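You operate a simulated robot arm through the tools that you are given. There is no shell and no other tool.

You run a simulated robot arm. Do the job below in one go: nothing can be reset, and whatever is moved stays where it is left.

JOB
Draw the fruit tray forward and brush its three dusty oranges clean.
Fine: slide it to the middle of the bordered mat; use the teal brush and put it back; all six oranges stay in the tray. Set down upright: teal brush.

The check looks at the end state, three seconds after you hand in, the way a careful person would. Anything else that was tipped, shoved, dropped, spilled or broken makes it a failure.

ROBOT AND FRAMES
A 7-joint arm with a two-finger parallel gripper, fixed in place. Base frame: the origin is at the foot of the arm, x ahead of it, y to its left, z up; the work surface is at about z = 900. Lengths are in mm, angles in degrees, forces in N, time in s.
Its first joint turns from -132.0 to 132.0 degrees. Payload 3.91 kg.
The TCP is the grasp point between the finger pads, 30 mm short of the fingertips. In the tool frame z runs along the fingers and y along their closing line. The gripper opens to 110 mm. The fingers are 20 mm wide and 10 mm thick; the gripper's body (48 by 112 mm) begins 55 mm behind the TCP.
Orientation is that of the tool frame in the base frame, as a unit quaternion [w, x, y, z]. With the fingers straight down and closing along the base's y, the tool's x points along the base's -x, its y along +y and its z along -z.

CONTROLS
- The arm moves only by the tool jog_arm. Its argument "rows" is a list of rows, each a list of 7 numbers: the shift along the tool's x, y, z in mm, then the turn, a rotation vector about the tool's x, y, z in degrees, then the closure, from 0 (fully open) to 1 (shut). In form: [[dx, dy, dz, ax, ay, az, jaw], ...]. A call has 1 to 20 rows; each row shifts and turns the commanded pose from where the row before left it, along the tool's axes as they then stand. Each row takes 0.2 s and may step no farther than 50 mm and 8.6 degrees from the row before; otherwise, or with a gripper value out of range, the whole call is refused. Where a pose cannot be reached the arm comes as near as it can. A force on the tool above 40 N (or 10 N above the force at the start of the call, whichever is more), or a blocked arm, ends the call early, and 0.2 s more pass. Each finger travels about 108 mm/s and halts on what it meets, pressing with about 35 N; the grip force reading is that of the motor and also rises with nothing between the fingers. The clock runs only during rows and for 0.2 s after the last one: add rows that do not move to give the fingers time. It gives the time, the measured TCP pose, the force on the tool (base axes), the opening and the grip force at its end, in the units of the frame above (readings bear some noise), with the torque about the TCP (base axes, N m) and any sound that the robot's microphone picked up, and new pictures: "show" is both (left out), scene, wrist or none.
- Cameras (640 x 400 px; columns grow to the right, rows downward): "scene" is fixed at [399.3, 502.7, 1690.2]; the picture's right is [0.30, -0.95, 0.00], its down [-0.93, -0.30, -0.21] and it looks along [0.20, 0.07, -0.98] (base axes); focal length 330 px, centre (320, 200). "wrist" rides on the gripper at [72, 17, -103] in the tool frame; the picture's right is [-0.23, 0.97, 0.00], its down [-0.76, -0.18, -0.62] and it looks along [-0.61, -0.14, 0.78] (tool axes); focal length 222 px, centre (320, 200). There is no depth. A picture from a camera that has moved, and an enlarged one, comes with that camera's place and axes in the base frame and with its lens.
- zoom(camera, box): a new picture of the part [left, top, right, bottom] of that camera's present view, enlarged. No time passes.
- finish_job(): hands the job in; it is judged then, once.

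Places have to be worked out from the pictures, the camera data and where the tool is seen. Open the gripper and draw the arm clear of the work before you hand the job in, unless the task says otherwise.

The tools are called after "Request:" as a command line: name --pt "numbers of a row" for each row, then --argument value for the rest, lists and objects as JSON in quotes. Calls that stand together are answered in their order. jog_arm: Moves the arm, as the interface text tells. Its arguments: {"type":"object","properties":{"rows":{"type":"array"},"show":{"type":"string","enum":["both","scene","wrist","none"]}},"required":["rows"]} The other tools are called the same way: zoom (camera, box) takes an enlarged picture of a part of a camera's view; finish_job () hands the job in.

At the start:

```text
t: 0.0
position: [370.0, 465.3, 1168.1]
orientation: [-0.001, 0.0, 1.0, 0.0]
ft_force: [-0.9, -0.1, 0.3]
moment: [-0.02, -0.03, 0.03]
finger_gap: 109.9
gripper_force: 0.0
```

scene: 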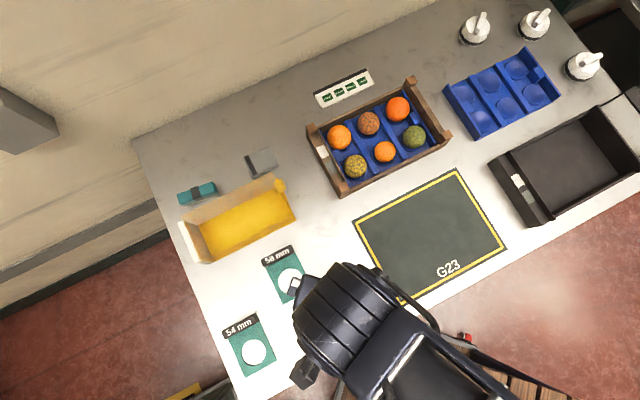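
wrist: 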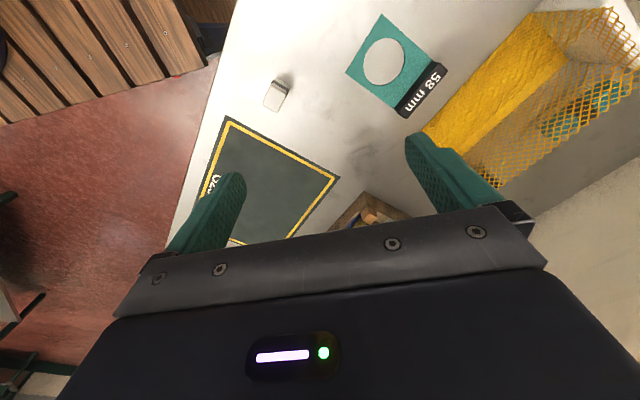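

The scene shows the crate with six fruits behind the bordered mat, a teal object near the yellow bin, and other items. I'll zoom in on these before moving.

Request:
zoom --camera "scene" --box '[290, 60, 470, 210]'

Request:
zoom --camera "scene" --box '[150, 130, 310, 280]'

Request:
zoom --camera "scene" --box '[340, 160, 520, 310]'

Request:
zoom --camera "scene" --box '[430, 0, 640, 230]'

Request:
zoom --camera "scene" --box '[200, 220, 400, 400]'

```text
2.67 times, centred on (380, 135) of scene
camera zoom: at [399.3, 502.7, 1690.2], right [0.3, -0.95, 0.0], down [-0.93, -0.3, -0.21], along [0.2, 0.07, -0.98], focal length 881 px, centre (160, 373)
```

zoom: 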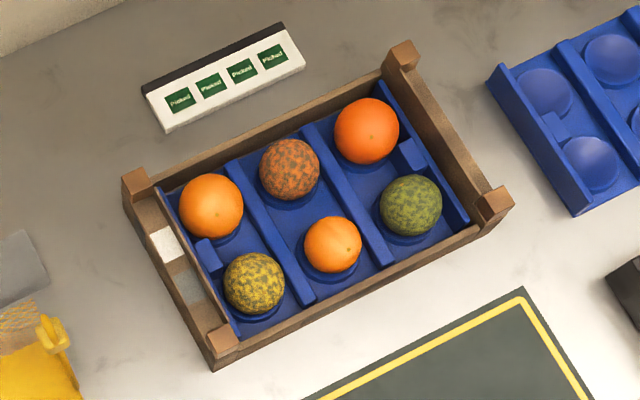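

```text
2.67 times, centred on (230, 205) of scene
camera zoom: at [399.3, 502.7, 1690.2], right [0.3, -0.95, 0.0], down [-0.93, -0.3, -0.21], along [0.2, 0.07, -0.98], focal length 881 px, centre (560, 187)
```

zoom: 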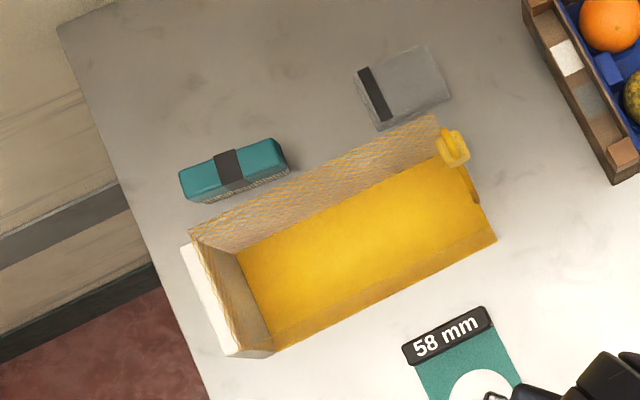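

```text
2.67 times, centred on (430, 235) of scene
camera zoom: at [399.3, 502.7, 1690.2], right [0.3, -0.95, 0.0], down [-0.93, -0.3, -0.21], along [0.2, 0.07, -0.98], focal length 881 px, centre (27, 107)
```

zoom: 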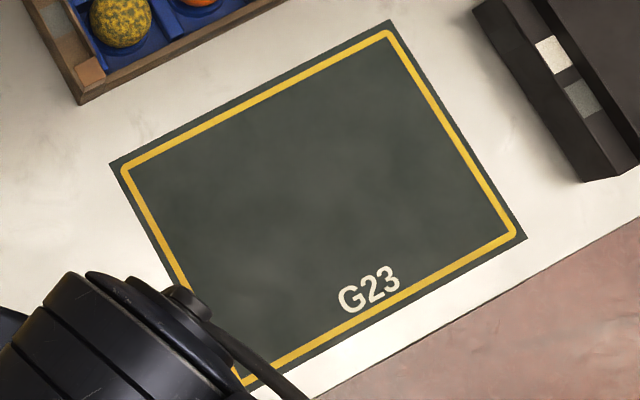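

```text
1.74 times, centred on (535, 115) of scene
camera zoom: at [399.3, 502.7, 1690.2], right [0.3, -0.95, 0.0], down [-0.93, -0.3, -0.21], along [0.2, 0.07, -0.98], focal length 574 px, centre (-54, 348)
```

zoom: 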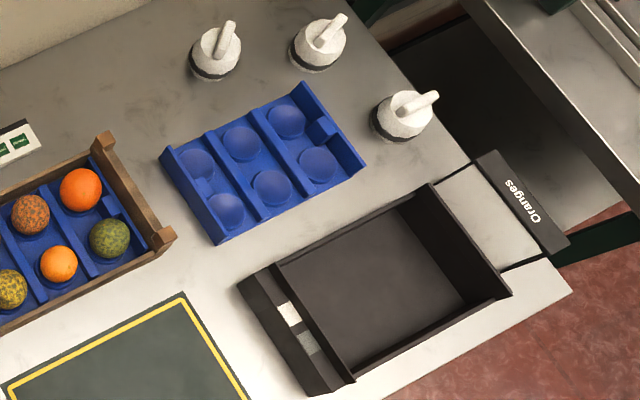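

```text
2.22 times, centred on (300, 310) of scene
camera zoom: at [399.3, 502.7, 1690.2], right [0.3, -0.95, 0.0], down [-0.93, -0.3, -0.21], along [0.2, 0.07, -0.98], focal length 734 px, centre (364, -44)
```

zoom: 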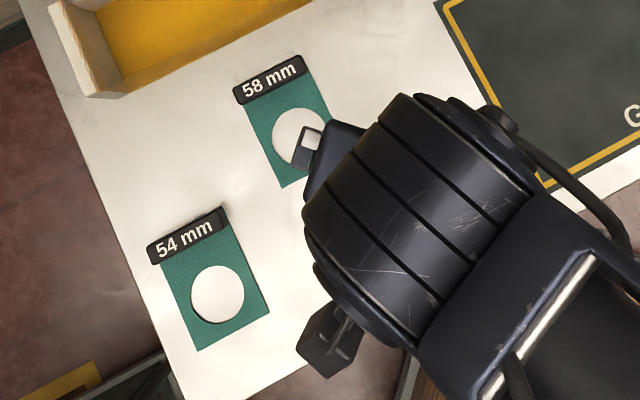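

The crate sits about 45° to the base axes, with its centre near (720, 480) and the mat's centre near (560, 278). I'll move high above the crate's front and turn the tool 45° so the wrist camera looks at the crate.

Request:
jog_arm --pt "-46 -11 0 0 0 0 0" --pt "-46 -11 0 0 0 0 0" --pt "-46 -11 0 0 0 0 0" --pt "-46 -11 0 0 0 0 0" --pt "-46 -11 0 0 0 0 0" --pt "-46 -11 0 0 0 0 0" --pt "0 0 0 0 0 -7.5 0" --pt "0 0 0 0 0 -7.5 0" --pt "0 0 0 0 0 -7.5 0" --pt "0 0 0 0 0 -7.5 0" --pt "0 0 0 0 0 -7.5 0" --pt "0 0 0 0 0 -7.5 0" --pt "0 0 0 0 0 0 0"

```text
t: 2.8
position: [646.1, 397.9, 1165.7]
orientation: [0.001, -0.383, 0.924, 0.0]
ft_force: [0.3, 0.0, -0.6]
moment: [0.02, 0.02, 0.03]
finger_gap: 110.0
gripper_force: 0.0
camera wrist: at [581.7, 358.0, 1269.5], right [-0.53, 0.85, 0.0], down [0.66, 0.41, 0.62], along [0.53, 0.33, -0.78], focal length 222 px, centre (320, 200)
```

scene: 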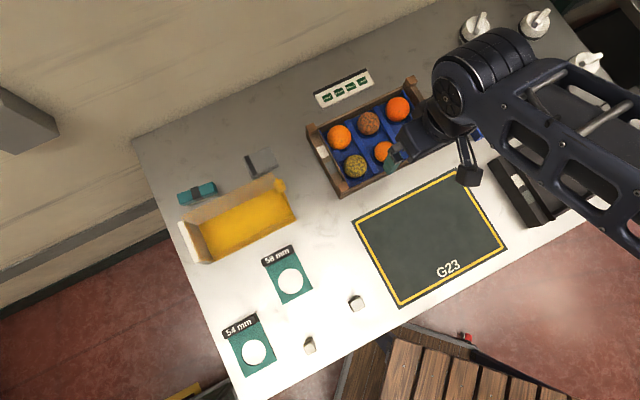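
wrist: 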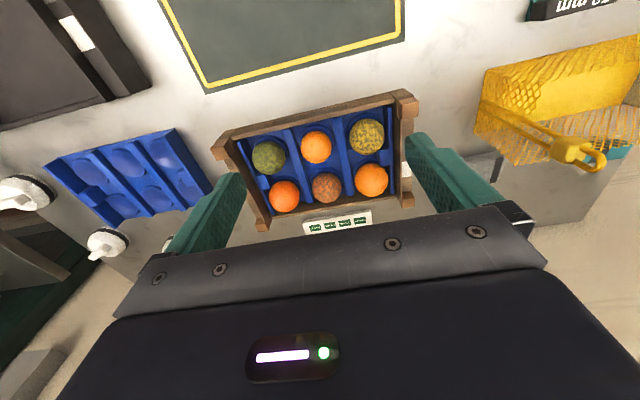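

The crate is now in the wrist view, which shows it upside down. I'll zoom on it.

Request:
zoom --camera "wrist" --box '[200, 80, 430, 240]'

Request:
zoom --camera "scene" --box '[290, 60, 450, 210]'

Request:
zoom --camera "scene" --box '[220, 230, 400, 380]'

```text
2.50 times, centred on (315, 160) of wrist
camera zoom: at [581.7, 358.0, 1269.5], right [-0.53, 0.85, 0.0], down [0.66, 0.41, 0.62], along [0.53, 0.33, -0.78], focal length 555 px, centre (332, 300)
```

zoom: 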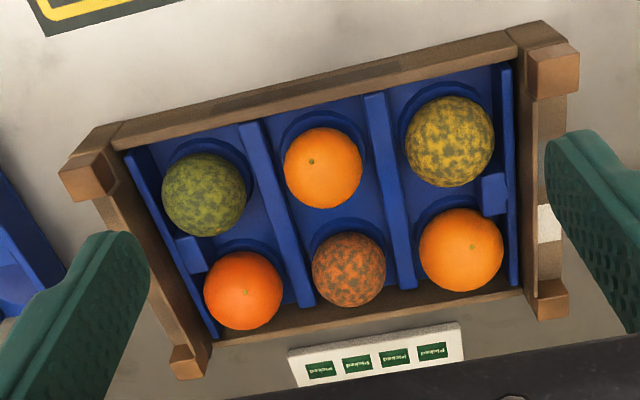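

```text
2.67 times, centred on (370, 135) of scene
camera zoom: at [399.3, 502.7, 1690.2], right [0.3, -0.95, 0.0], down [-0.93, -0.3, -0.21], along [0.2, 0.07, -0.98], focal length 881 px, centre (187, 373)
```

zoom: 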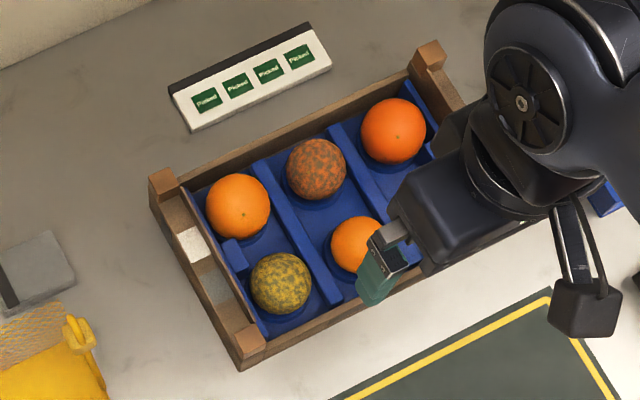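

```text
2.67 times, centred on (310, 305) of scene
camera zoom: at [399.3, 502.7, 1690.2], right [0.3, -0.95, 0.0], down [-0.93, -0.3, -0.21], along [0.2, 0.07, -0.98], focal length 881 px, centre (347, -80)
```

zoom: 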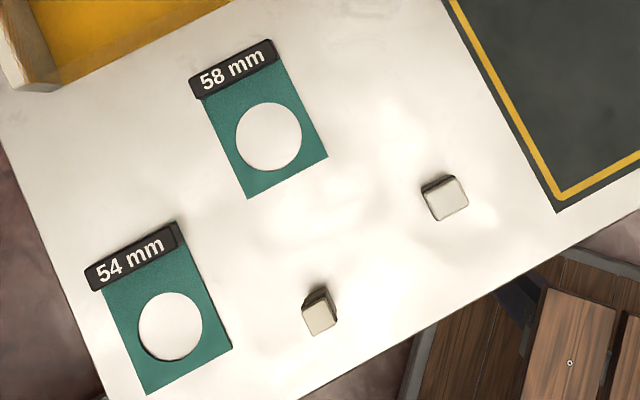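

Triangulating both views puts the crate's post centres at e1 60/336 and e2 777/941 (along and across the table), tops at z≈960. The mat's centre is about (196, 592), so the crate must slide about 267 mm forward. I'll hover behind the back wall with the fingers open along it.

Request:
jog_arm --pt "-37 2 20 0 0 0 0" --pt "-37 2 20 0 0 0 0" --pt "-37 2 20 0 0 0 0" --pt "-38 2 20 0 0 0 0" --pt "-38 2 20 0 0 0 0" --pt "-38 0 0 0 0 0 0" --pt "0 0 0 0 0 0 0"

```text
t: 4.4
position: [798.4, 564.5, 1067.2]
orientation: [0.0, -0.382, 0.924, 0.001]
ft_force: [-0.2, -0.8, 0.7]
moment: [0.0, -0.01, 0.01]
finger_gap: 110.1
gripper_force: 0.1
camera wrist: at [734.6, 525.1, 1169.9], right [-0.53, 0.85, 0.0], down [0.66, 0.41, 0.62], along [0.53, 0.33, -0.78], focal length 222 px, centre (320, 200)
```

scene: 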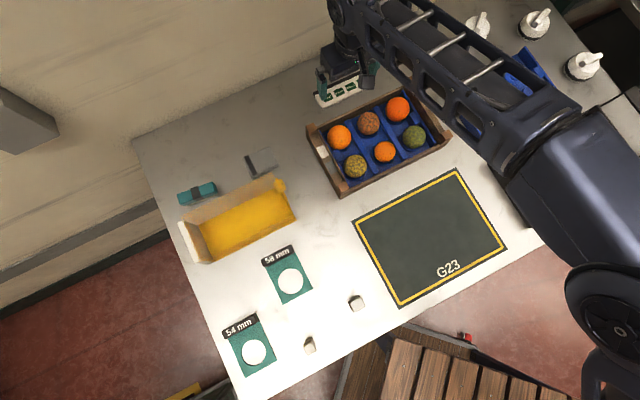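
wrist: 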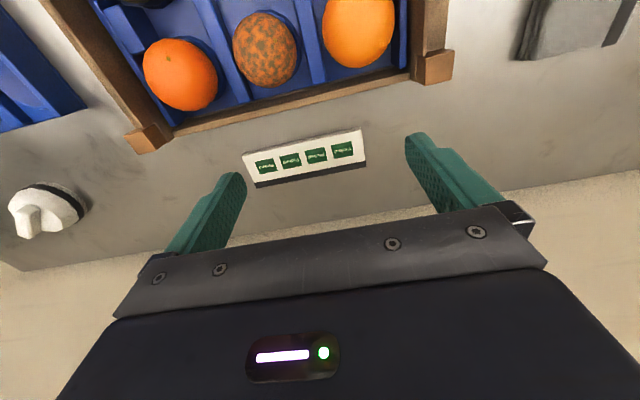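

The TCP reads e1≈165, e2≈964. The back rail's outer edge is near e2 950 and the "Picked" card starts near 1000, so the fingers fit between. I'll descend to TCP z≈938.

Request:
jog_arm --pt "-2 0 30 0 0 0 0" --pt "-1 0 30 0 0 0 0" --pt "0 0 30 0 0 0 0" --pt "0 0 20 0 0 0 0" --pt "0 0 10 0 0 0 0" --pt "0 0 8 0 0 0 0" --pt "0 0 0 0 0 0 0"

```text
t: 6.0
position: [800.1, 568.0, 937.6]
orientation: [0.0, -0.383, 0.924, 0.0]
ft_force: [0.7, -0.7, 0.0]
moment: [0.03, 0.0, 0.0]
finger_gap: 110.0
gripper_force: 0.0
camera wrist: at [736.5, 527.5, 1040.7], right [-0.53, 0.85, 0.0], down [0.66, 0.41, 0.62], along [0.53, 0.33, -0.78], focal length 222 px, centre (320, 200)
```

scene: 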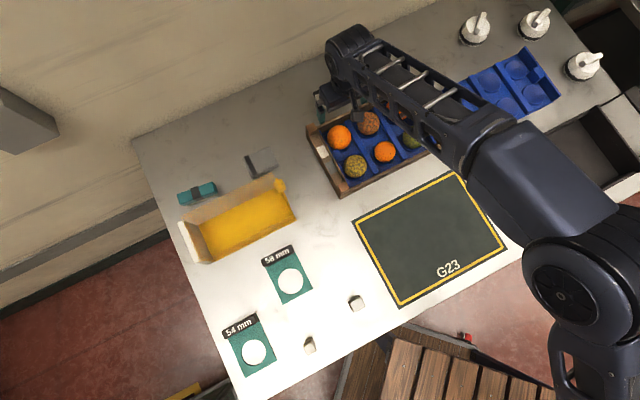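
wrist: 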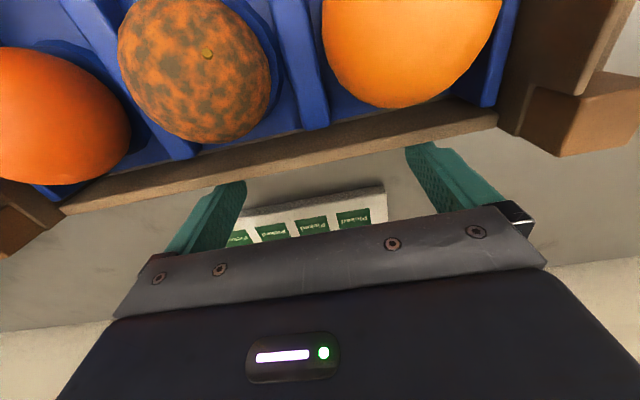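

The descent was clean, with no contact force. I'll push gently forward along −e2.

Request:
jog_arm --pt "6 0 0 0 0 0 0" --pt "6 0 0 0 0 0 0" --pt "6 0 0 0 0 0 0" --pt "6 0 0 0 0 0 0" --pt "6 0 0 0 0 0 0"

```text
t: 7.2
position: [778.4, 544.5, 938.1]
orientation: [0.0, -0.383, 0.924, 0.0]
ft_force: [1.9, 2.7, 0.9]
moment: [-0.09, -0.06, 0.04]
finger_gap: 110.2
gripper_force: 0.0
camera wrist: at [714.9, 505.2, 1041.2], right [-0.53, 0.85, 0.0], down [0.66, 0.41, 0.62], along [0.53, 0.33, -0.78], focal length 222 px, centre (320, 200)
```

scene: 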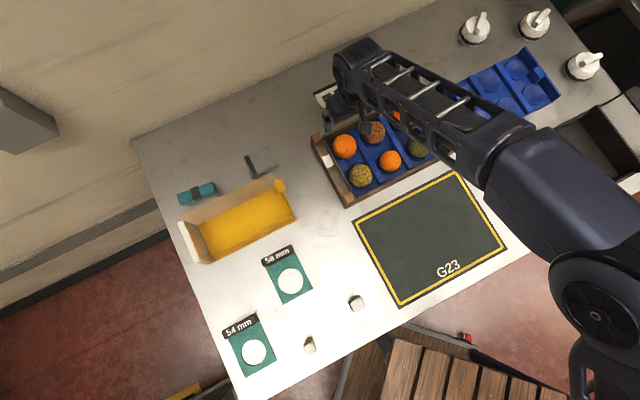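
wrist: 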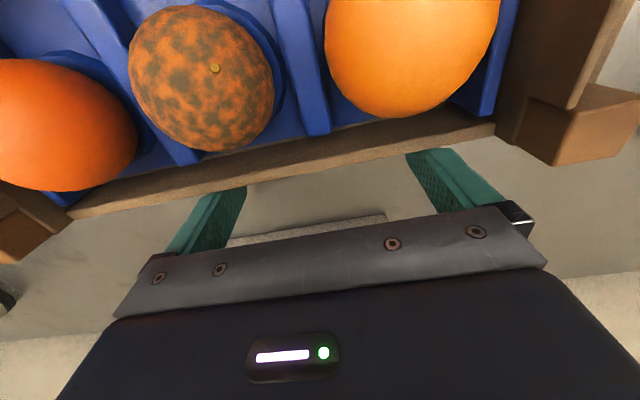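

The push works at about 3 N. I'll back off slightly, shift along the wall to the crate's centreline (e1≈198), and continue pushing.

Request:
jog_arm --pt "-8 0 0 0 0 0 0" --pt "0 -17 0 0 0 0 0" --pt "0 -17 0 0 0 0 0" --pt "8 0 0 0 0 0 0" --pt "8 0 0 0 0 0 0" --pt "8 0 0 0 0 0 0" --pt "8 0 0 0 0 0 0" --pt "8 0 0 0 0 0 0" --pt "8 0 0 0 0 0 0" --pt "8 0 0 0 0 0 0" --pt "8 0 0 0 0 0 0" --pt "8 0 0 0 0 0 0" --pt "8 0 0 0 0 0 0" --pt "0 0 0 0 0 0 0"

```text
t: 10.2
position: [751.2, 471.6, 938.0]
orientation: [0.0, -0.383, 0.924, 0.0]
ft_force: [1.9, 2.1, 0.9]
moment: [0.01, 0.01, -0.03]
finger_gap: 110.1
gripper_force: 0.0
camera wrist: at [687.6, 430.5, 1041.0], right [-0.53, 0.85, 0.0], down [0.66, 0.41, 0.62], along [0.53, 0.33, -0.78], focal length 222 px, centre (320, 200)
```

scene: 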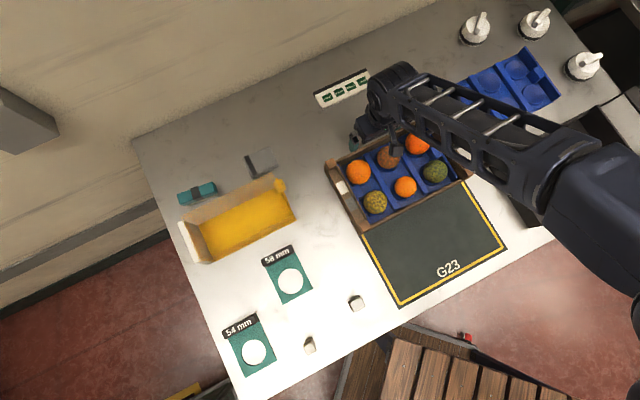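
wrist: 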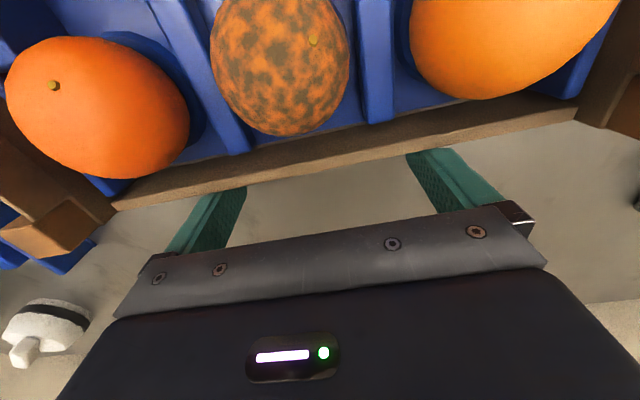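

Smooth so far (TCP e2≈865). I'll check the crate's pose in the scene before the final stretch.

Request:
zoom --camera "scene" --box '[310, 90, 500, 240]'

```text
2.67 times, centred on (405, 165) of scene
camera zoom: at [399.3, 502.7, 1690.2], right [0.3, -0.95, 0.0], down [-0.93, -0.3, -0.21], along [0.2, 0.07, -0.98], focal length 881 px, centre (93, 293)
```

zoom: 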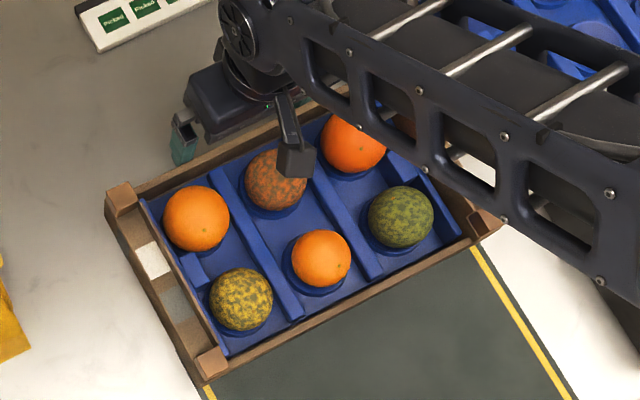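

The crate centre is about e2=761, 104 mm ahead of the TCP, with yaw still true. I'll push 155 mm more, then measure.

Request:
jog_arm --pt "8 0 0 0 0 0 0" --pt "8 0 0 0 0 0 0" --pt "8 0 0 0 0 0 0" --pt "8 0 0 0 0 0 0" --pt "8 0 0 0 0 0 0" --pt "8 0 0 0 0 0 0" --pt "8 0 0 0 0 0 0" --pt "8 0 0 0 0 0 0" --pt "8 0 0 0 0 0 0" --pt "8 0 0 0 0 0 0" --pt "8 0 0 0 0 0 0" --pt "8 0 0 0 0 0 0" --pt "8 0 0 0 0 0 0" --pt "8 0 0 0 0 0 0" --pt "8 0 0 0 0 0 0" --pt "8 0 0 0 0 0 0" --pt "8 0 0 0 0 0 0" --pt "8 0 0 0 0 0 0" --pt "6 0 0 0 0 0 0" --pt "5 0 0 0 0 0 0"

Request:
zoom --camera "scene" --box '[340, 150, 520, 320]'

```text
t: 14.4
position: [641.6, 359.8, 939.2]
orientation: [0.0, -0.383, 0.924, 0.0]
ft_force: [1.3, 2.7, -0.2]
moment: [-0.02, -0.03, 0.03]
finger_gap: 110.0
gripper_force: 0.0
camera wrist: at [578.2, 320.1, 1041.8], right [-0.53, 0.85, 0.0], down [0.66, 0.41, 0.62], along [0.53, 0.33, -0.78], focal length 222 px, centre (320, 200)
```

scene: 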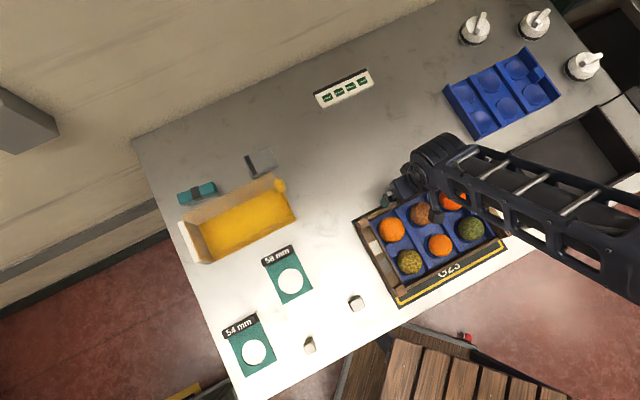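
wrist: 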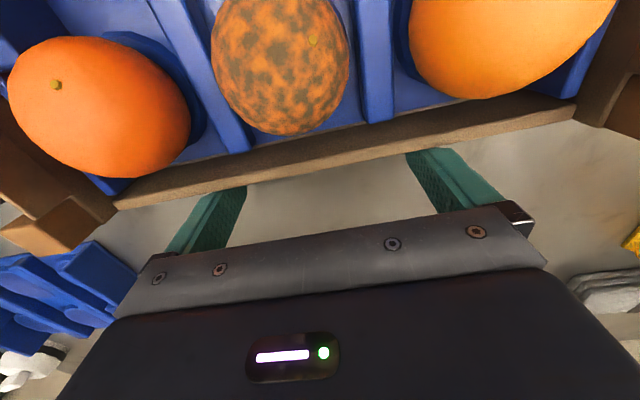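

```text
2.35 times, centred on (430, 235) of scene
camera zoom: at [399.3, 502.7, 1690.2], right [0.3, -0.95, 0.0], down [-0.93, -0.3, -0.21], along [0.2, 0.07, -0.98], focal length 777 px, centre (61, 118)
```

zoom: 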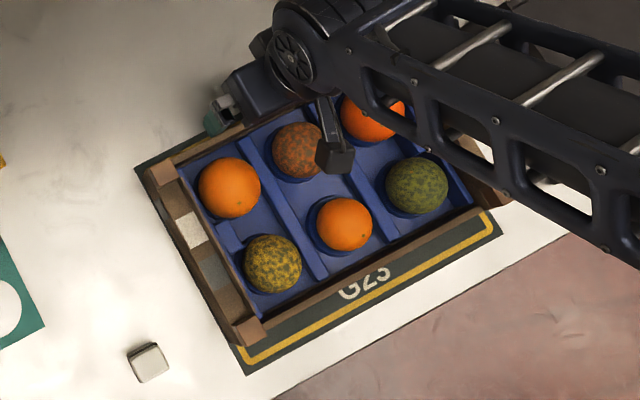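

The crate centre is about e2=605 against the target 592, with e1 within 2 mm. I'll push 13 mm more slowly, then back off and rise.

Request:
jog_arm --pt "5 0 0 0 0 0 0" --pt "4 0 0 0 0 0 0" --pt "4 0 0 0 0 0 0" --pt "0 0 0 0 0 0 0" --pt "-8 0 0 0 0 0 0" --pt "-12 0 0 0 0 0 0" --pt "0 0 -30 0 0 0 0" --pt "0 0 -45 0 0 0 0" --pt "0 0 -45 0 0 0 0" --pt "-20 40 -40 0 0 0 0" --pt "-20 40 -30 0 0 0 0" --pt "-20 40 -30 0 0 0 0" --pt "-20 40 0 0 0 0 0" --pt "-20 40 0 0 0 0 0" --pt "0 0 0 0 0 0 0"

Request:
zoom --camera "scene" --box '[340, 150, 520, 320]'

```text
refused: row 10 steps farther than a row can; nothing moved
```

```text
2.35 times, centred on (430, 235) of scene
camera zoom: at [399.3, 502.7, 1690.2], right [0.3, -0.95, 0.0], down [-0.93, -0.3, -0.21], along [0.2, 0.07, -0.98], focal length 777 px, centre (61, 118)
```

zoom: 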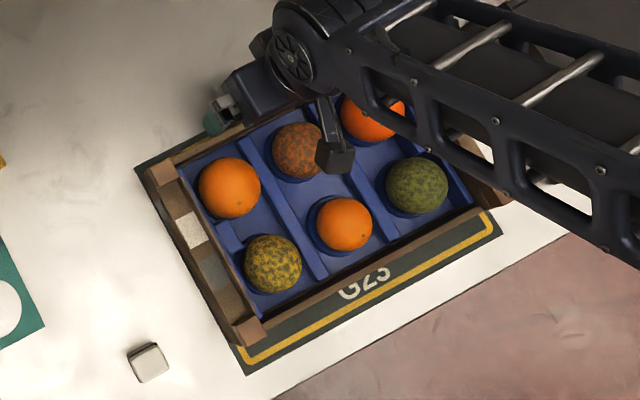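

The call was refused for one over-long step and nothing moved. I'll resend it with shorter steps.

Request:
jog_arm --pt "5 0 0 0 0 0 0" --pt "4 0 0 0 0 0 0" --pt "4 0 0 0 0 0 0" --pt "0 0 0 0 0 0 0" --pt "-8 0 0 0 0 0 0" --pt "-12 0 0 0 0 0 0" --pt "0 0 -30 0 0 0 0" --pt "0 0 -45 0 0 0 0" --pt "0 0 -45 0 0 0 0" --pt "0 0 -45 0 0 0 0" --pt "0 0 -45 0 0 0 0" --pt "-20 40 0 0 0 0 0" --pt "-20 40 0 0 0 0 0" --pt "-20 40 0 0 0 0 0" --pt "-20 40 0 0 0 0 0" --pt "0 0 0 0 0 0 0"

Request:
zoom --camera "scene" --box '[340, 150, 520, 320]'

```text
t: 17.8
position: [590.3, 535.4, 1146.4]
orientation: [0.0, -0.383, 0.924, 0.0]
ft_force: [-0.9, -0.4, 0.2]
moment: [-0.02, -0.02, 0.03]
finger_gap: 109.8
gripper_force: 0.0
camera wrist: at [526.7, 495.2, 1250.4], right [-0.53, 0.85, 0.0], down [0.66, 0.41, 0.62], along [0.53, 0.33, -0.78], focal length 222 px, centre (320, 200)
```

scene: 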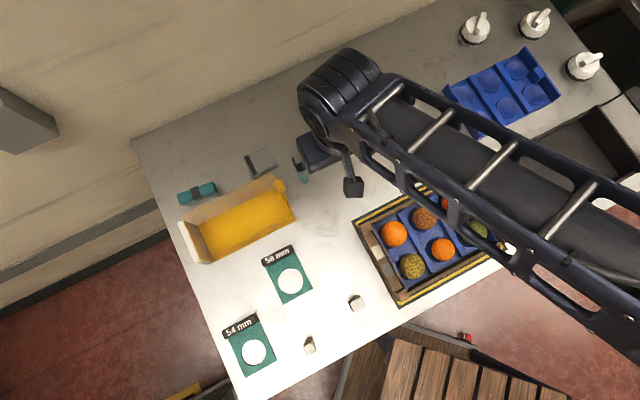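
wrist: 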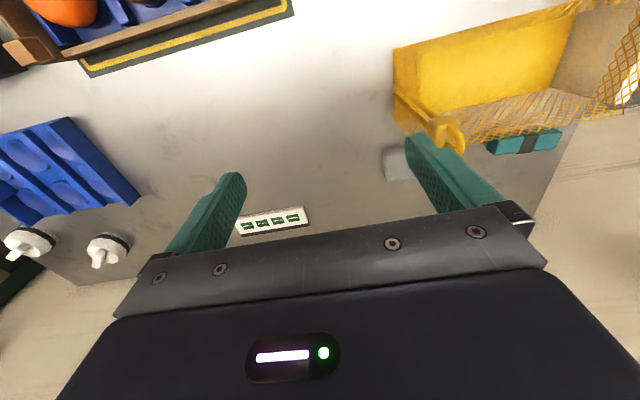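

```text
2.35 times, centred on (430, 235) of scene
camera zoom: at [399.3, 502.7, 1690.2], right [0.3, -0.95, 0.0], down [-0.93, -0.3, -0.21], along [0.2, 0.07, -0.98], focal length 777 px, centre (61, 118)
```

zoom: 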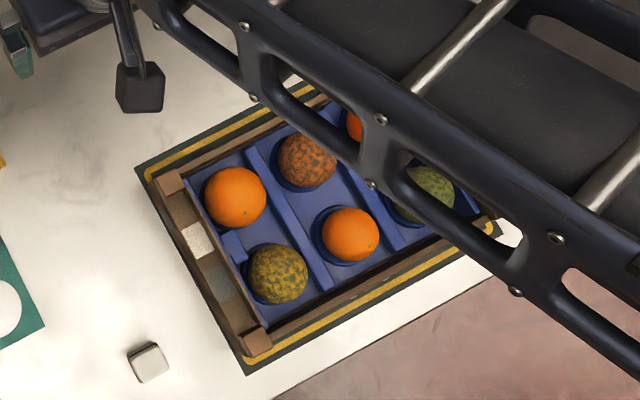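

The tray looks centred on the mat. The teal brush is at about e1=-250, e2=936, so I'll move over that way for a closer look.

Request:
jog_arm --pt "-7 48 0 0 0 0 0" --pt "-7 48 0 0 0 0 0" --pt "-7 48 0 0 0 0 0" --pt "-7 48 0 0 0 0 0" --pt "-7 48 0 0 0 0 0.4" --pt "0 0 0 0 0 0 0.45" --pt "0 0 0 0 0 0 0.45"

Request:
zoom --camera "scene" --box '[340, 150, 520, 320]'

Request:
zoom --camera "scene" --box '[150, 140, 310, 270]'

Request:
zoom --camera "wrist" --box '[220, 60, 480, 220]'

```text
t: 19.4
position: [444.6, 728.0, 1147.5]
orientation: [0.001, -0.382, 0.924, 0.0]
ft_force: [0.1, -0.4, -0.2]
moment: [0.02, -0.03, -0.06]
finger_gap: 60.4
gripper_force: 0.1
camera wrist: at [380.2, 688.2, 1250.4], right [-0.53, 0.85, 0.0], down [0.66, 0.41, 0.62], along [0.53, 0.33, -0.78], focal length 222 px, centre (320, 200)
```

scene: 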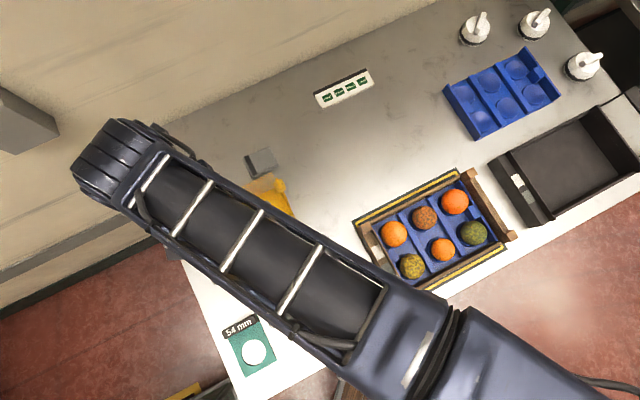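
wrist: 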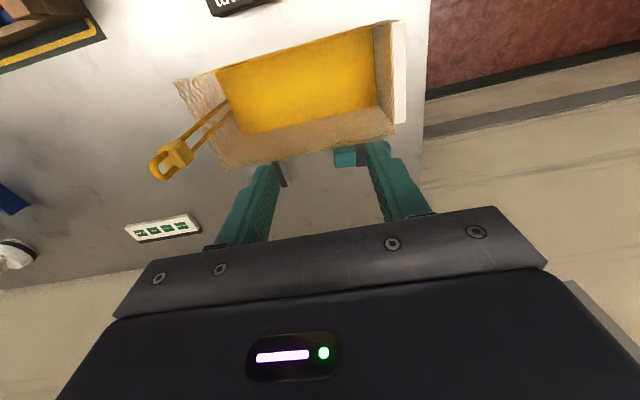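

```text
2.35 times, centred on (430, 235) of scene
camera zoom: at [399.3, 502.7, 1690.2], right [0.3, -0.95, 0.0], down [-0.93, -0.3, -0.21], along [0.2, 0.07, -0.98], focal length 777 px, centre (61, 118)
```

zoom: 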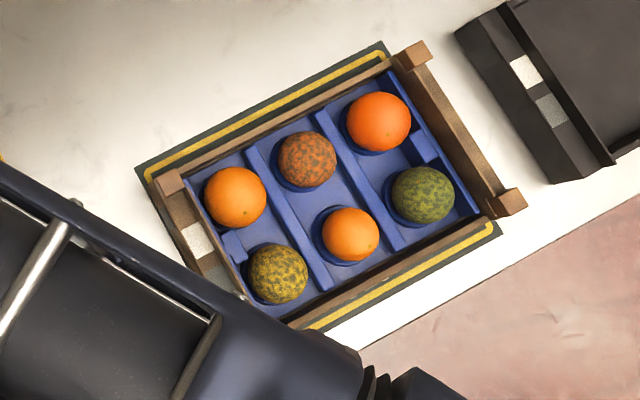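

```text
3.08 times, centred on (230, 205) of scene
camera zoom: at [399.3, 502.7, 1690.2], right [0.3, -0.95, 0.0], down [-0.93, -0.3, -0.21], along [0.2, 0.07, -0.98], focal length 1016 px, centre (597, 185)
```

zoom: 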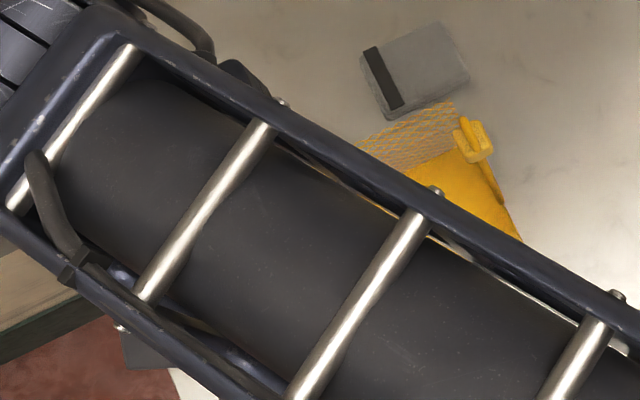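

```text
2.46 times, centred on (350, 140) of wrist
camera zoom: at [380.2, 688.2, 1250.4], right [-0.53, 0.85, 0.0], down [0.66, 0.41, 0.62], along [0.53, 0.33, -0.78], focal length 547 px, centre (246, 348)
```

zoom: 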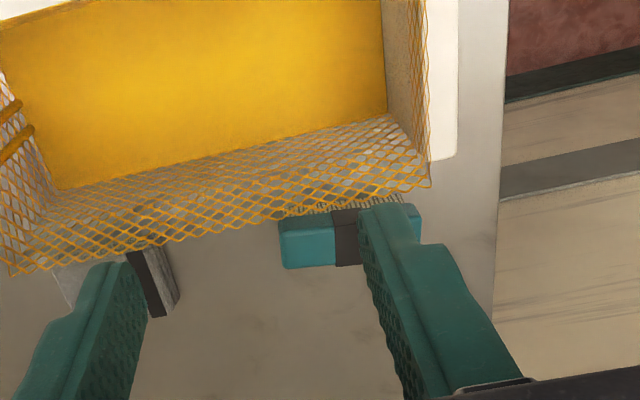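

The tray sits squarely on the mat. Triangulating the brush gives a centre of about e1=-247, e2=926, top z≈937, long axis along e1. The basket's back rim is tall (z≈1020) at e2≈866. I'll move above the brush with the jaws open along its length.

Request:
jog_arm --pt "-25 12 0 0 0 0 0" --pt "-24 12 0 0 0 0 0" --pt "-24 12 0 0 0 0 0" --pt "-24 11 0 0 0 0 0" --pt "0 0 30 0 0 0 0" --pt "0 0 30 0 0 0 0" --pt "0 0 20 0 0 0 0" --pt "0 0 0 0 0 0 0"

Request:
zoom --camera "wrist" --box '[200, 60, 460, 220]'

```text
t: 21.2
position: [479.9, 829.9, 1068.7]
orientation: [0.0, -0.383, 0.924, 0.001]
ft_force: [-0.2, -0.6, 0.0]
moment: [-0.01, -0.01, -0.01]
finger_gap: 109.9
gripper_force: 0.1
camera wrist: at [416.5, 790.7, 1172.1], right [-0.53, 0.85, 0.0], down [0.66, 0.41, 0.62], along [0.53, 0.33, -0.78], focal length 222 px, centre (320, 200)
```

scene: 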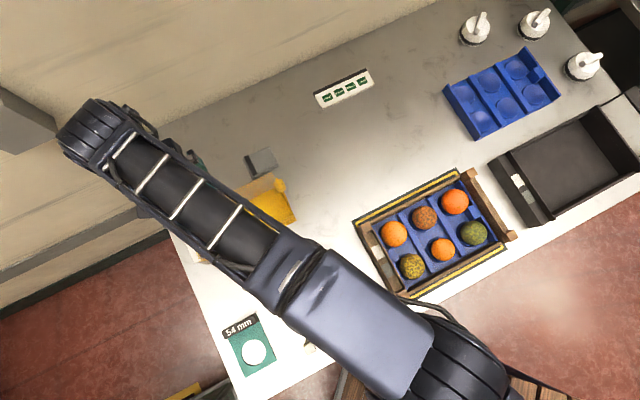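
wrist: 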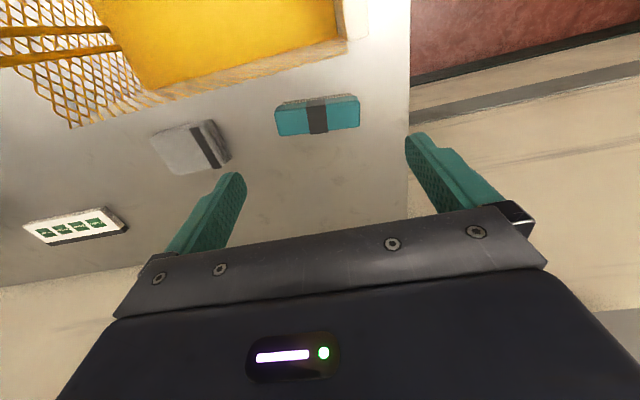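

```text
2.46 times, centred on (330, 140) of wrist
camera zoom: at [416.5, 790.7, 1172.1], right [-0.53, 0.85, 0.0], down [0.66, 0.41, 0.62], along [0.53, 0.33, -0.78], focal length 547 px, centre (295, 348)
```

zoom: 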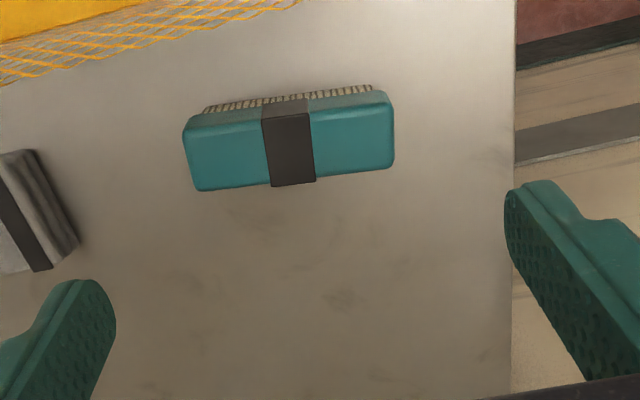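

The brush lies 5.5° off the table axis, centred at about (e1 -246.5, e2 928). Its top is near z 942, and the basket rim (≈1008) stays clear of the gripper. I'll align the jaws and descend in stages to z≈975 first.

Request:
jog_arm --pt "-2 -1 0 0 0 0 0" --pt "0 0 0 0 0 5.5 0" --pt "0 0 25 0 0 0 0" --pt "0 0 25 0 0 0 0" --pt "0 0 25 0 0 0 0" --pt "0 0 18 0 0 0 0" --pt "0 0 0 0 0 0 0"

Request:
zoom --camera "wrist" --box '[200, 60, 460, 220]'

```text
t: 22.8
position: [483.1, 832.5, 976.1]
orientation: [0.0, -0.338, 0.941, 0.001]
ft_force: [0.4, 0.5, 0.0]
moment: [0.01, 0.03, -0.01]
finger_gap: 109.8
gripper_force: 0.0
camera wrist: at [415.6, 798.7, 1078.9], right [-0.44, 0.9, 0.0], down [0.7, 0.35, 0.62], along [0.56, 0.28, -0.78], focal length 222 px, centre (320, 200)
```

scene: 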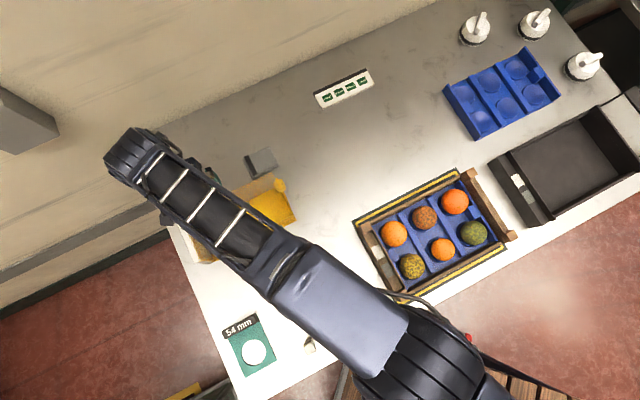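
wrist: 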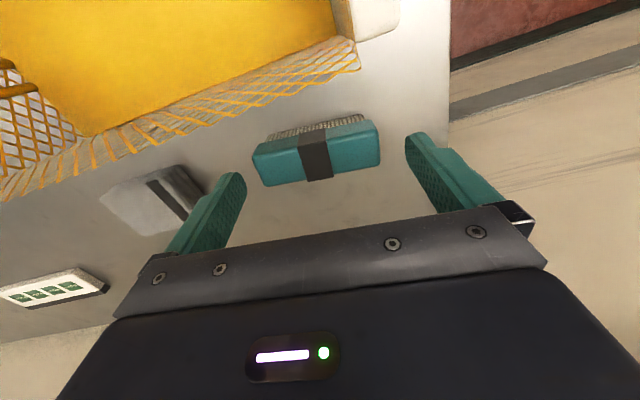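

```text
2.46 times, centred on (330, 140) of wrist
camera zoom: at [415.6, 798.7, 1078.9], right [-0.44, 0.9, 0.0], down [0.7, 0.35, 0.62], along [0.56, 0.28, -0.78], focal length 547 px, centre (295, 348)
```

zoom: 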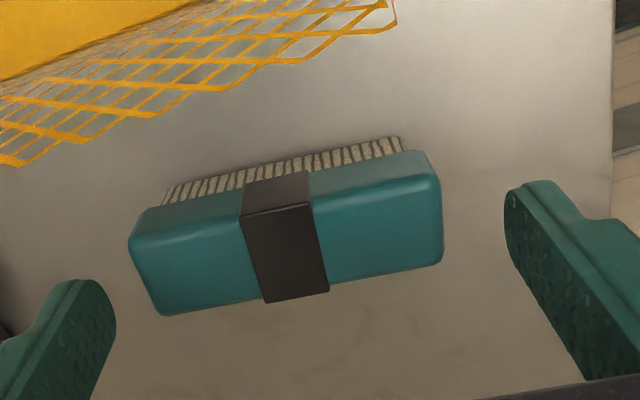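

The brush is aligned within a degree and centred between the jaws (about 81 mm long). I'll descend to TCP z≈949 so that only the fingertips grip the wooden body above the bristles, then close.

Request:
jog_arm --pt "2 -1 10 0 0 0 0" --pt "0 0 10 0 0 0 0" --pt "0 0 7 0 0 0 0" --pt "0 0 0 0 0 0 0" --pt "0 0 0 0 0 0 0.2" --pt "0 0 0 0 0 0 0.4" --pt "0 0 0 0 0 0 0.6" --pt "0 0 0 0 0 0 1" --pt "0 0 0 0 0 0 1"

Request:
zoom --camera "wrist" --box '[200, 60, 460, 220]'

```text
t: 24.8
position: [481.4, 830.1, 948.7]
orientation: [0.0, -0.338, 0.941, 0.001]
ft_force: [-0.2, 0.6, -0.2]
moment: [0.0, 0.02, -0.01]
finger_gap: 87.4
gripper_force: 35.0
camera wrist: at [414.3, 796.5, 1051.4], right [-0.44, 0.9, 0.0], down [0.7, 0.35, 0.62], along [0.56, 0.28, -0.78], focal length 222 px, centre (320, 200)
```

scene: 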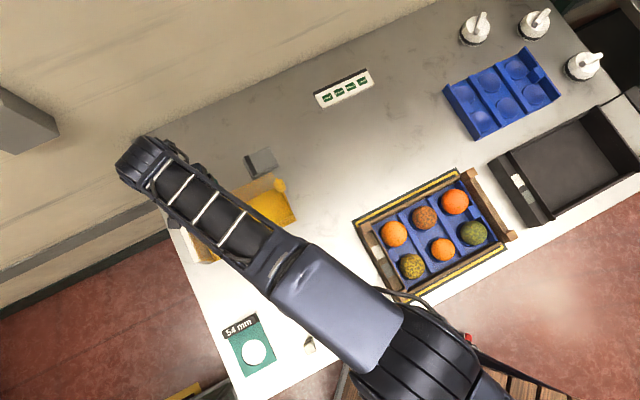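
wrist: 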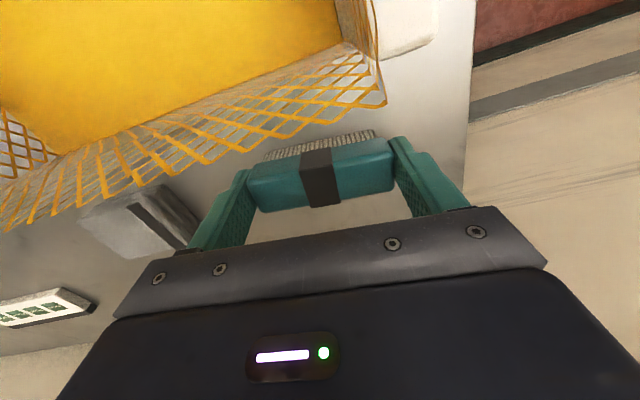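

```text
2.46 times, centred on (330, 140) of wrist
camera zoom: at [414.3, 796.5, 1051.4], right [-0.44, 0.9, 0.0], down [0.7, 0.35, 0.62], along [0.56, 0.28, -0.78], focal length 547 px, centre (295, 348)
```

zoom: 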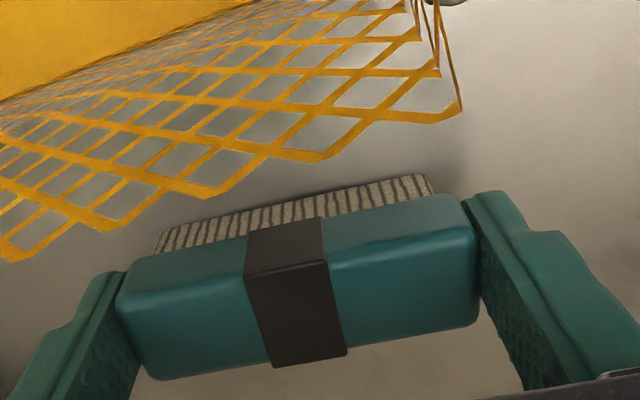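

The brush is gripped with an 87.4 mm gap and 35 N. The release pose to return to is (481.4, 830.1, 948.7), yaw q≈[0,-.338,.941,0]. I'll lift straight up.

Request:
jog_arm --pt "0 0 -10 0 0 0 1" --pt "0 0 -20 0 0 0 1" --pt "0 0 -35 0 0 0 1" --pt "0 0 -40 0 0 0 1" --pt "0 0 -40 0 0 0 1" --pt "0 0 0 0 0 0 1" --show "wrist"

Request:
zoom --camera "wrist" --box '[200, 60, 460, 220]'

Request:
zoom --camera "scene" --box '[345, 160, 525, 310]'

```text
t: 26.2
position: [481.4, 830.9, 1094.6]
orientation: [0.0, -0.338, 0.941, 0.0]
ft_force: [-0.9, 0.7, -1.4]
moment: [-0.02, -0.02, 0.0]
finger_gap: 87.2
gripper_force: 35.2
camera wrist: at [414.1, 798.0, 1197.8], right [-0.44, 0.9, 0.0], down [0.7, 0.35, 0.62], along [0.56, 0.28, -0.78], focal length 222 px, centre (320, 200)
```

wrist: 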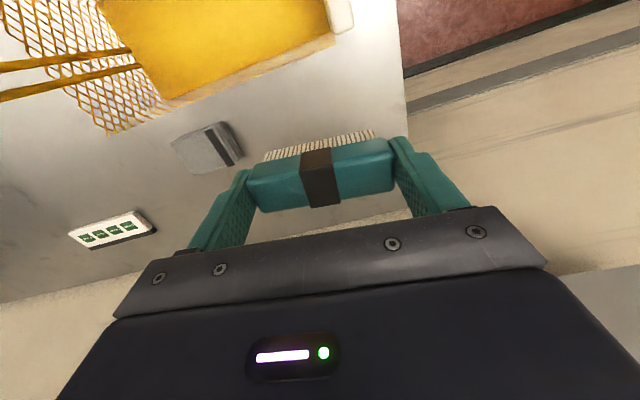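

```text
2.46 times, centred on (330, 140) of wrist
camera zoom: at [414.1, 798.0, 1197.8], right [-0.44, 0.9, 0.0], down [0.7, 0.35, 0.62], along [0.56, 0.28, -0.78], focal length 547 px, centre (295, 348)
```

zoom: 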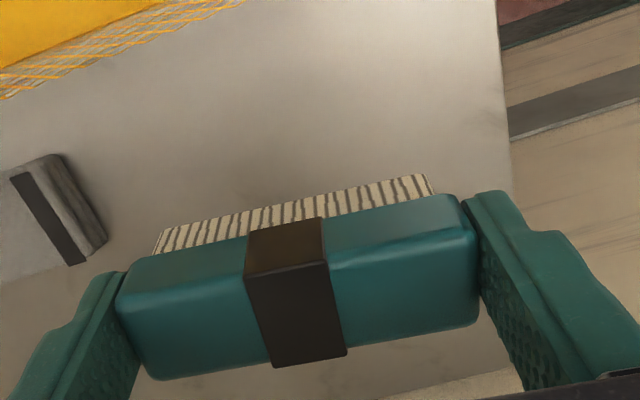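

```text
2.67 times, centred on (435, 235) of scene
camera zoom: at [399.3, 502.7, 1690.2], right [0.3, -0.95, 0.0], down [-0.93, -0.3, -0.21], along [0.2, 0.07, -0.98], focal length 881 px, centre (13, 107)
```

zoom: 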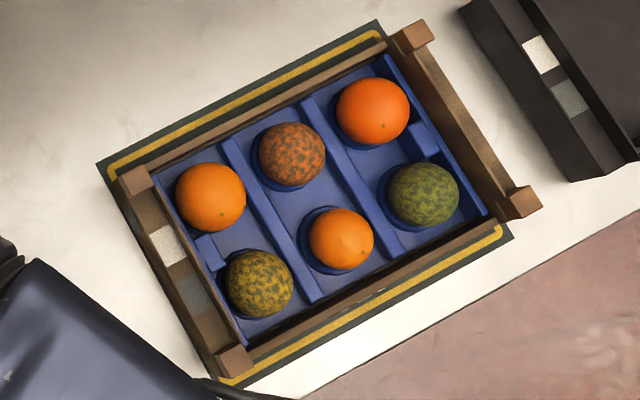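

The brush is held firmly, with bristle tips 48.7 mm below the TCP. The tray centre measures about (199, 592) against the mat's (196, 592). The three dusty oranges are near (114,552), (197,633) and (279,552). I'll raise further, square up the yaw, and carry the brush over the tray.

Request:
jog_arm --pt "0 0 -45 0 0 0 1" --pt "0 0 -45 0 0 -5.5 1" --pt "26.8 -40.4 0 0 0 0 1" --pt "26.8 -40.4 0 0 0 0 1" --pt "26.8 -40.4 0 0 0 0 1" --pt "26.8 -40.4 0 0 0 0 1" --pt "26.8 -40.4 0 0 0 0 1" --pt "26.8 -40.4 0 0 0 0 1" --pt "26.8 -40.4 0 0 0 0 1" --pt "26.8 -40.4 0 0 0 0 1" --pt "26.8 -40.4 0 0 0 0 1" --pt "26.8 -40.4 0 0 0 0 1" --pt "26.8 -40.4 0 0 0 0 1" --pt "0 0 30 0 0 0 1" --pt "0 0 30 0 0 0 1" --pt "0 0 30 0 0 0 1" --pt "0 0 20 0 0 0 1" --pt "0 0 0 0 0 0 1"

Request:
zoom --camera "wrist" --box '[200, 60, 460, 220]'

Request:
zoom --camera "scene" --box '[150, 140, 310, 270]'

```text
t: 30.0
position: [588.8, 308.0, 1073.8]
orientation: [-0.001, -0.382, 0.924, 0.0]
ft_force: [-0.3, -0.2, -1.3]
moment: [0.02, 0.03, 0.02]
finger_gap: 87.2
gripper_force: 35.3
camera wrist: at [525.2, 267.7, 1176.8], right [-0.53, 0.85, 0.0], down [0.66, 0.41, 0.62], along [0.53, 0.33, -0.78], focal length 222 px, centre (320, 200)
```

scene: 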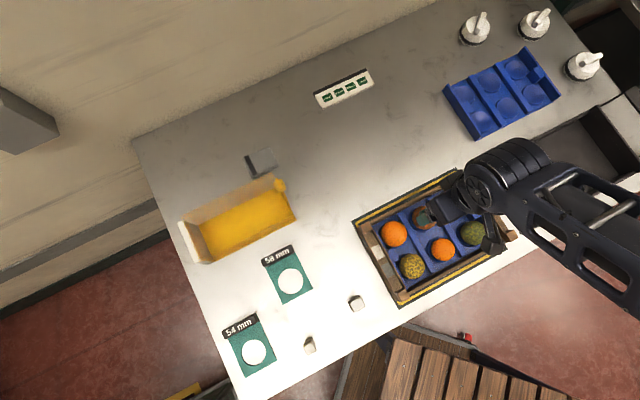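
wrist: 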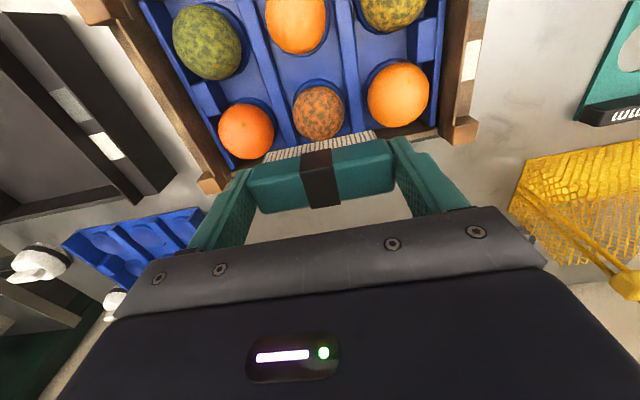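

```text
2.46 times, centred on (330, 140) of wrist
camera zoom: at [525.2, 267.7, 1176.8], right [-0.53, 0.85, 0.0], down [0.66, 0.41, 0.62], along [0.53, 0.33, -0.78], focal length 547 px, centre (295, 348)
```

zoom: 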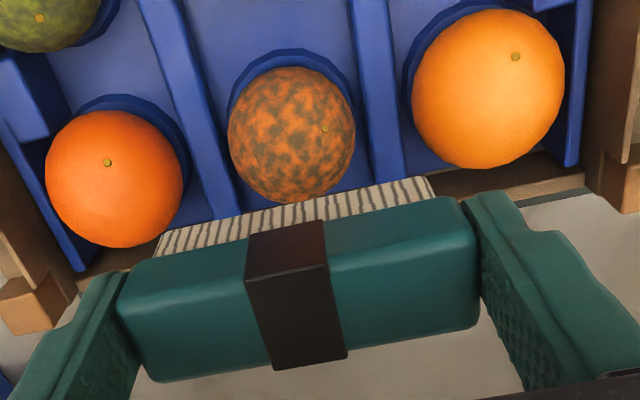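

```text
3.08 times, centred on (230, 205) of scene
camera zoom: at [399.3, 502.7, 1690.2], right [0.3, -0.95, 0.0], down [-0.93, -0.3, -0.21], along [0.2, 0.07, -0.98], focal length 1016 px, centre (597, 185)
```

zoom: 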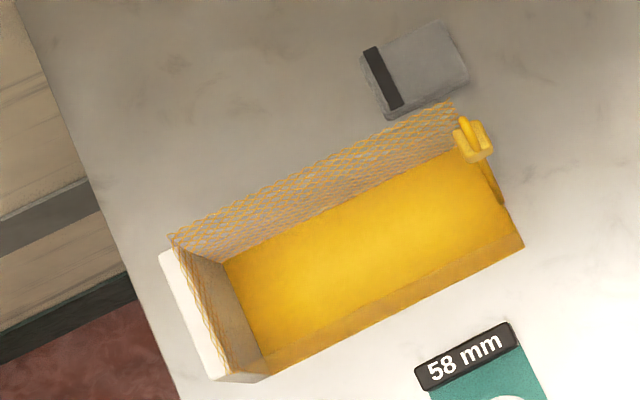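

Everything else is untouched. The brush is directly above the brown dusty orange, whose top I estimate at z≈962, so contact should come at TCP z≈1011. I'll descend slowly to find contact.

Request:
jog_arm --pt "0 0 20 0 0 0 1" --pt "0 0 15 0 0 0 1" --pt "0 0 10 0 0 0 1" --pt "0 0 5 0 0 0 1" --pt "0 0 4 0 0 0 1" --pt "0 0 3 0 0 0 1" --pt "0 0 0 0 0 0 1" --show "none"

Request:
jog_arm --pt "0 0 2 0 0 0 1" --pt "0 0 2 0 0 0 1" --pt "0 0 0 0 0 0 1" --show "wrist"

```text
t: 31.6
position: [587.7, 307.8, 1017.3]
orientation: [0.0, -0.383, 0.924, -0.001]
ft_force: [0.5, 0.0, -1.1]
moment: [-0.02, 0.01, 0.05]
finger_gap: 87.4
gripper_force: 35.1
```

```text
t: 32.4
position: [588.2, 307.9, 1012.7]
orientation: [0.0, -0.383, 0.924, 0.0]
ft_force: [-1.2, 0.0, -1.3]
moment: [0.01, 0.0, -0.02]
finger_gap: 87.2
gripper_force: 35.5
camera wrist: at [524.0, 267.4, 1115.7], right [-0.53, 0.85, 0.0], down [0.66, 0.41, 0.62], along [0.53, 0.33, -0.78], focal length 222 px, centre (320, 200)
```

wrist: 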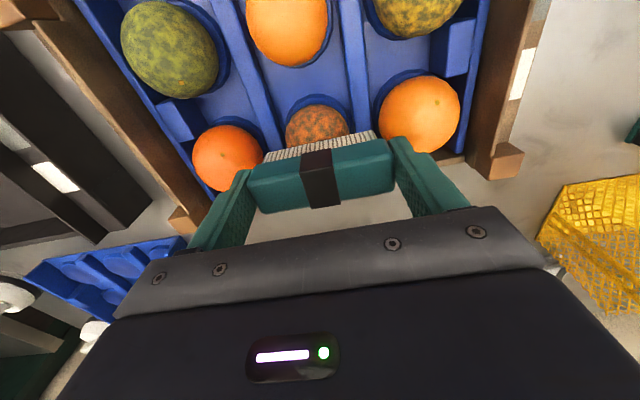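

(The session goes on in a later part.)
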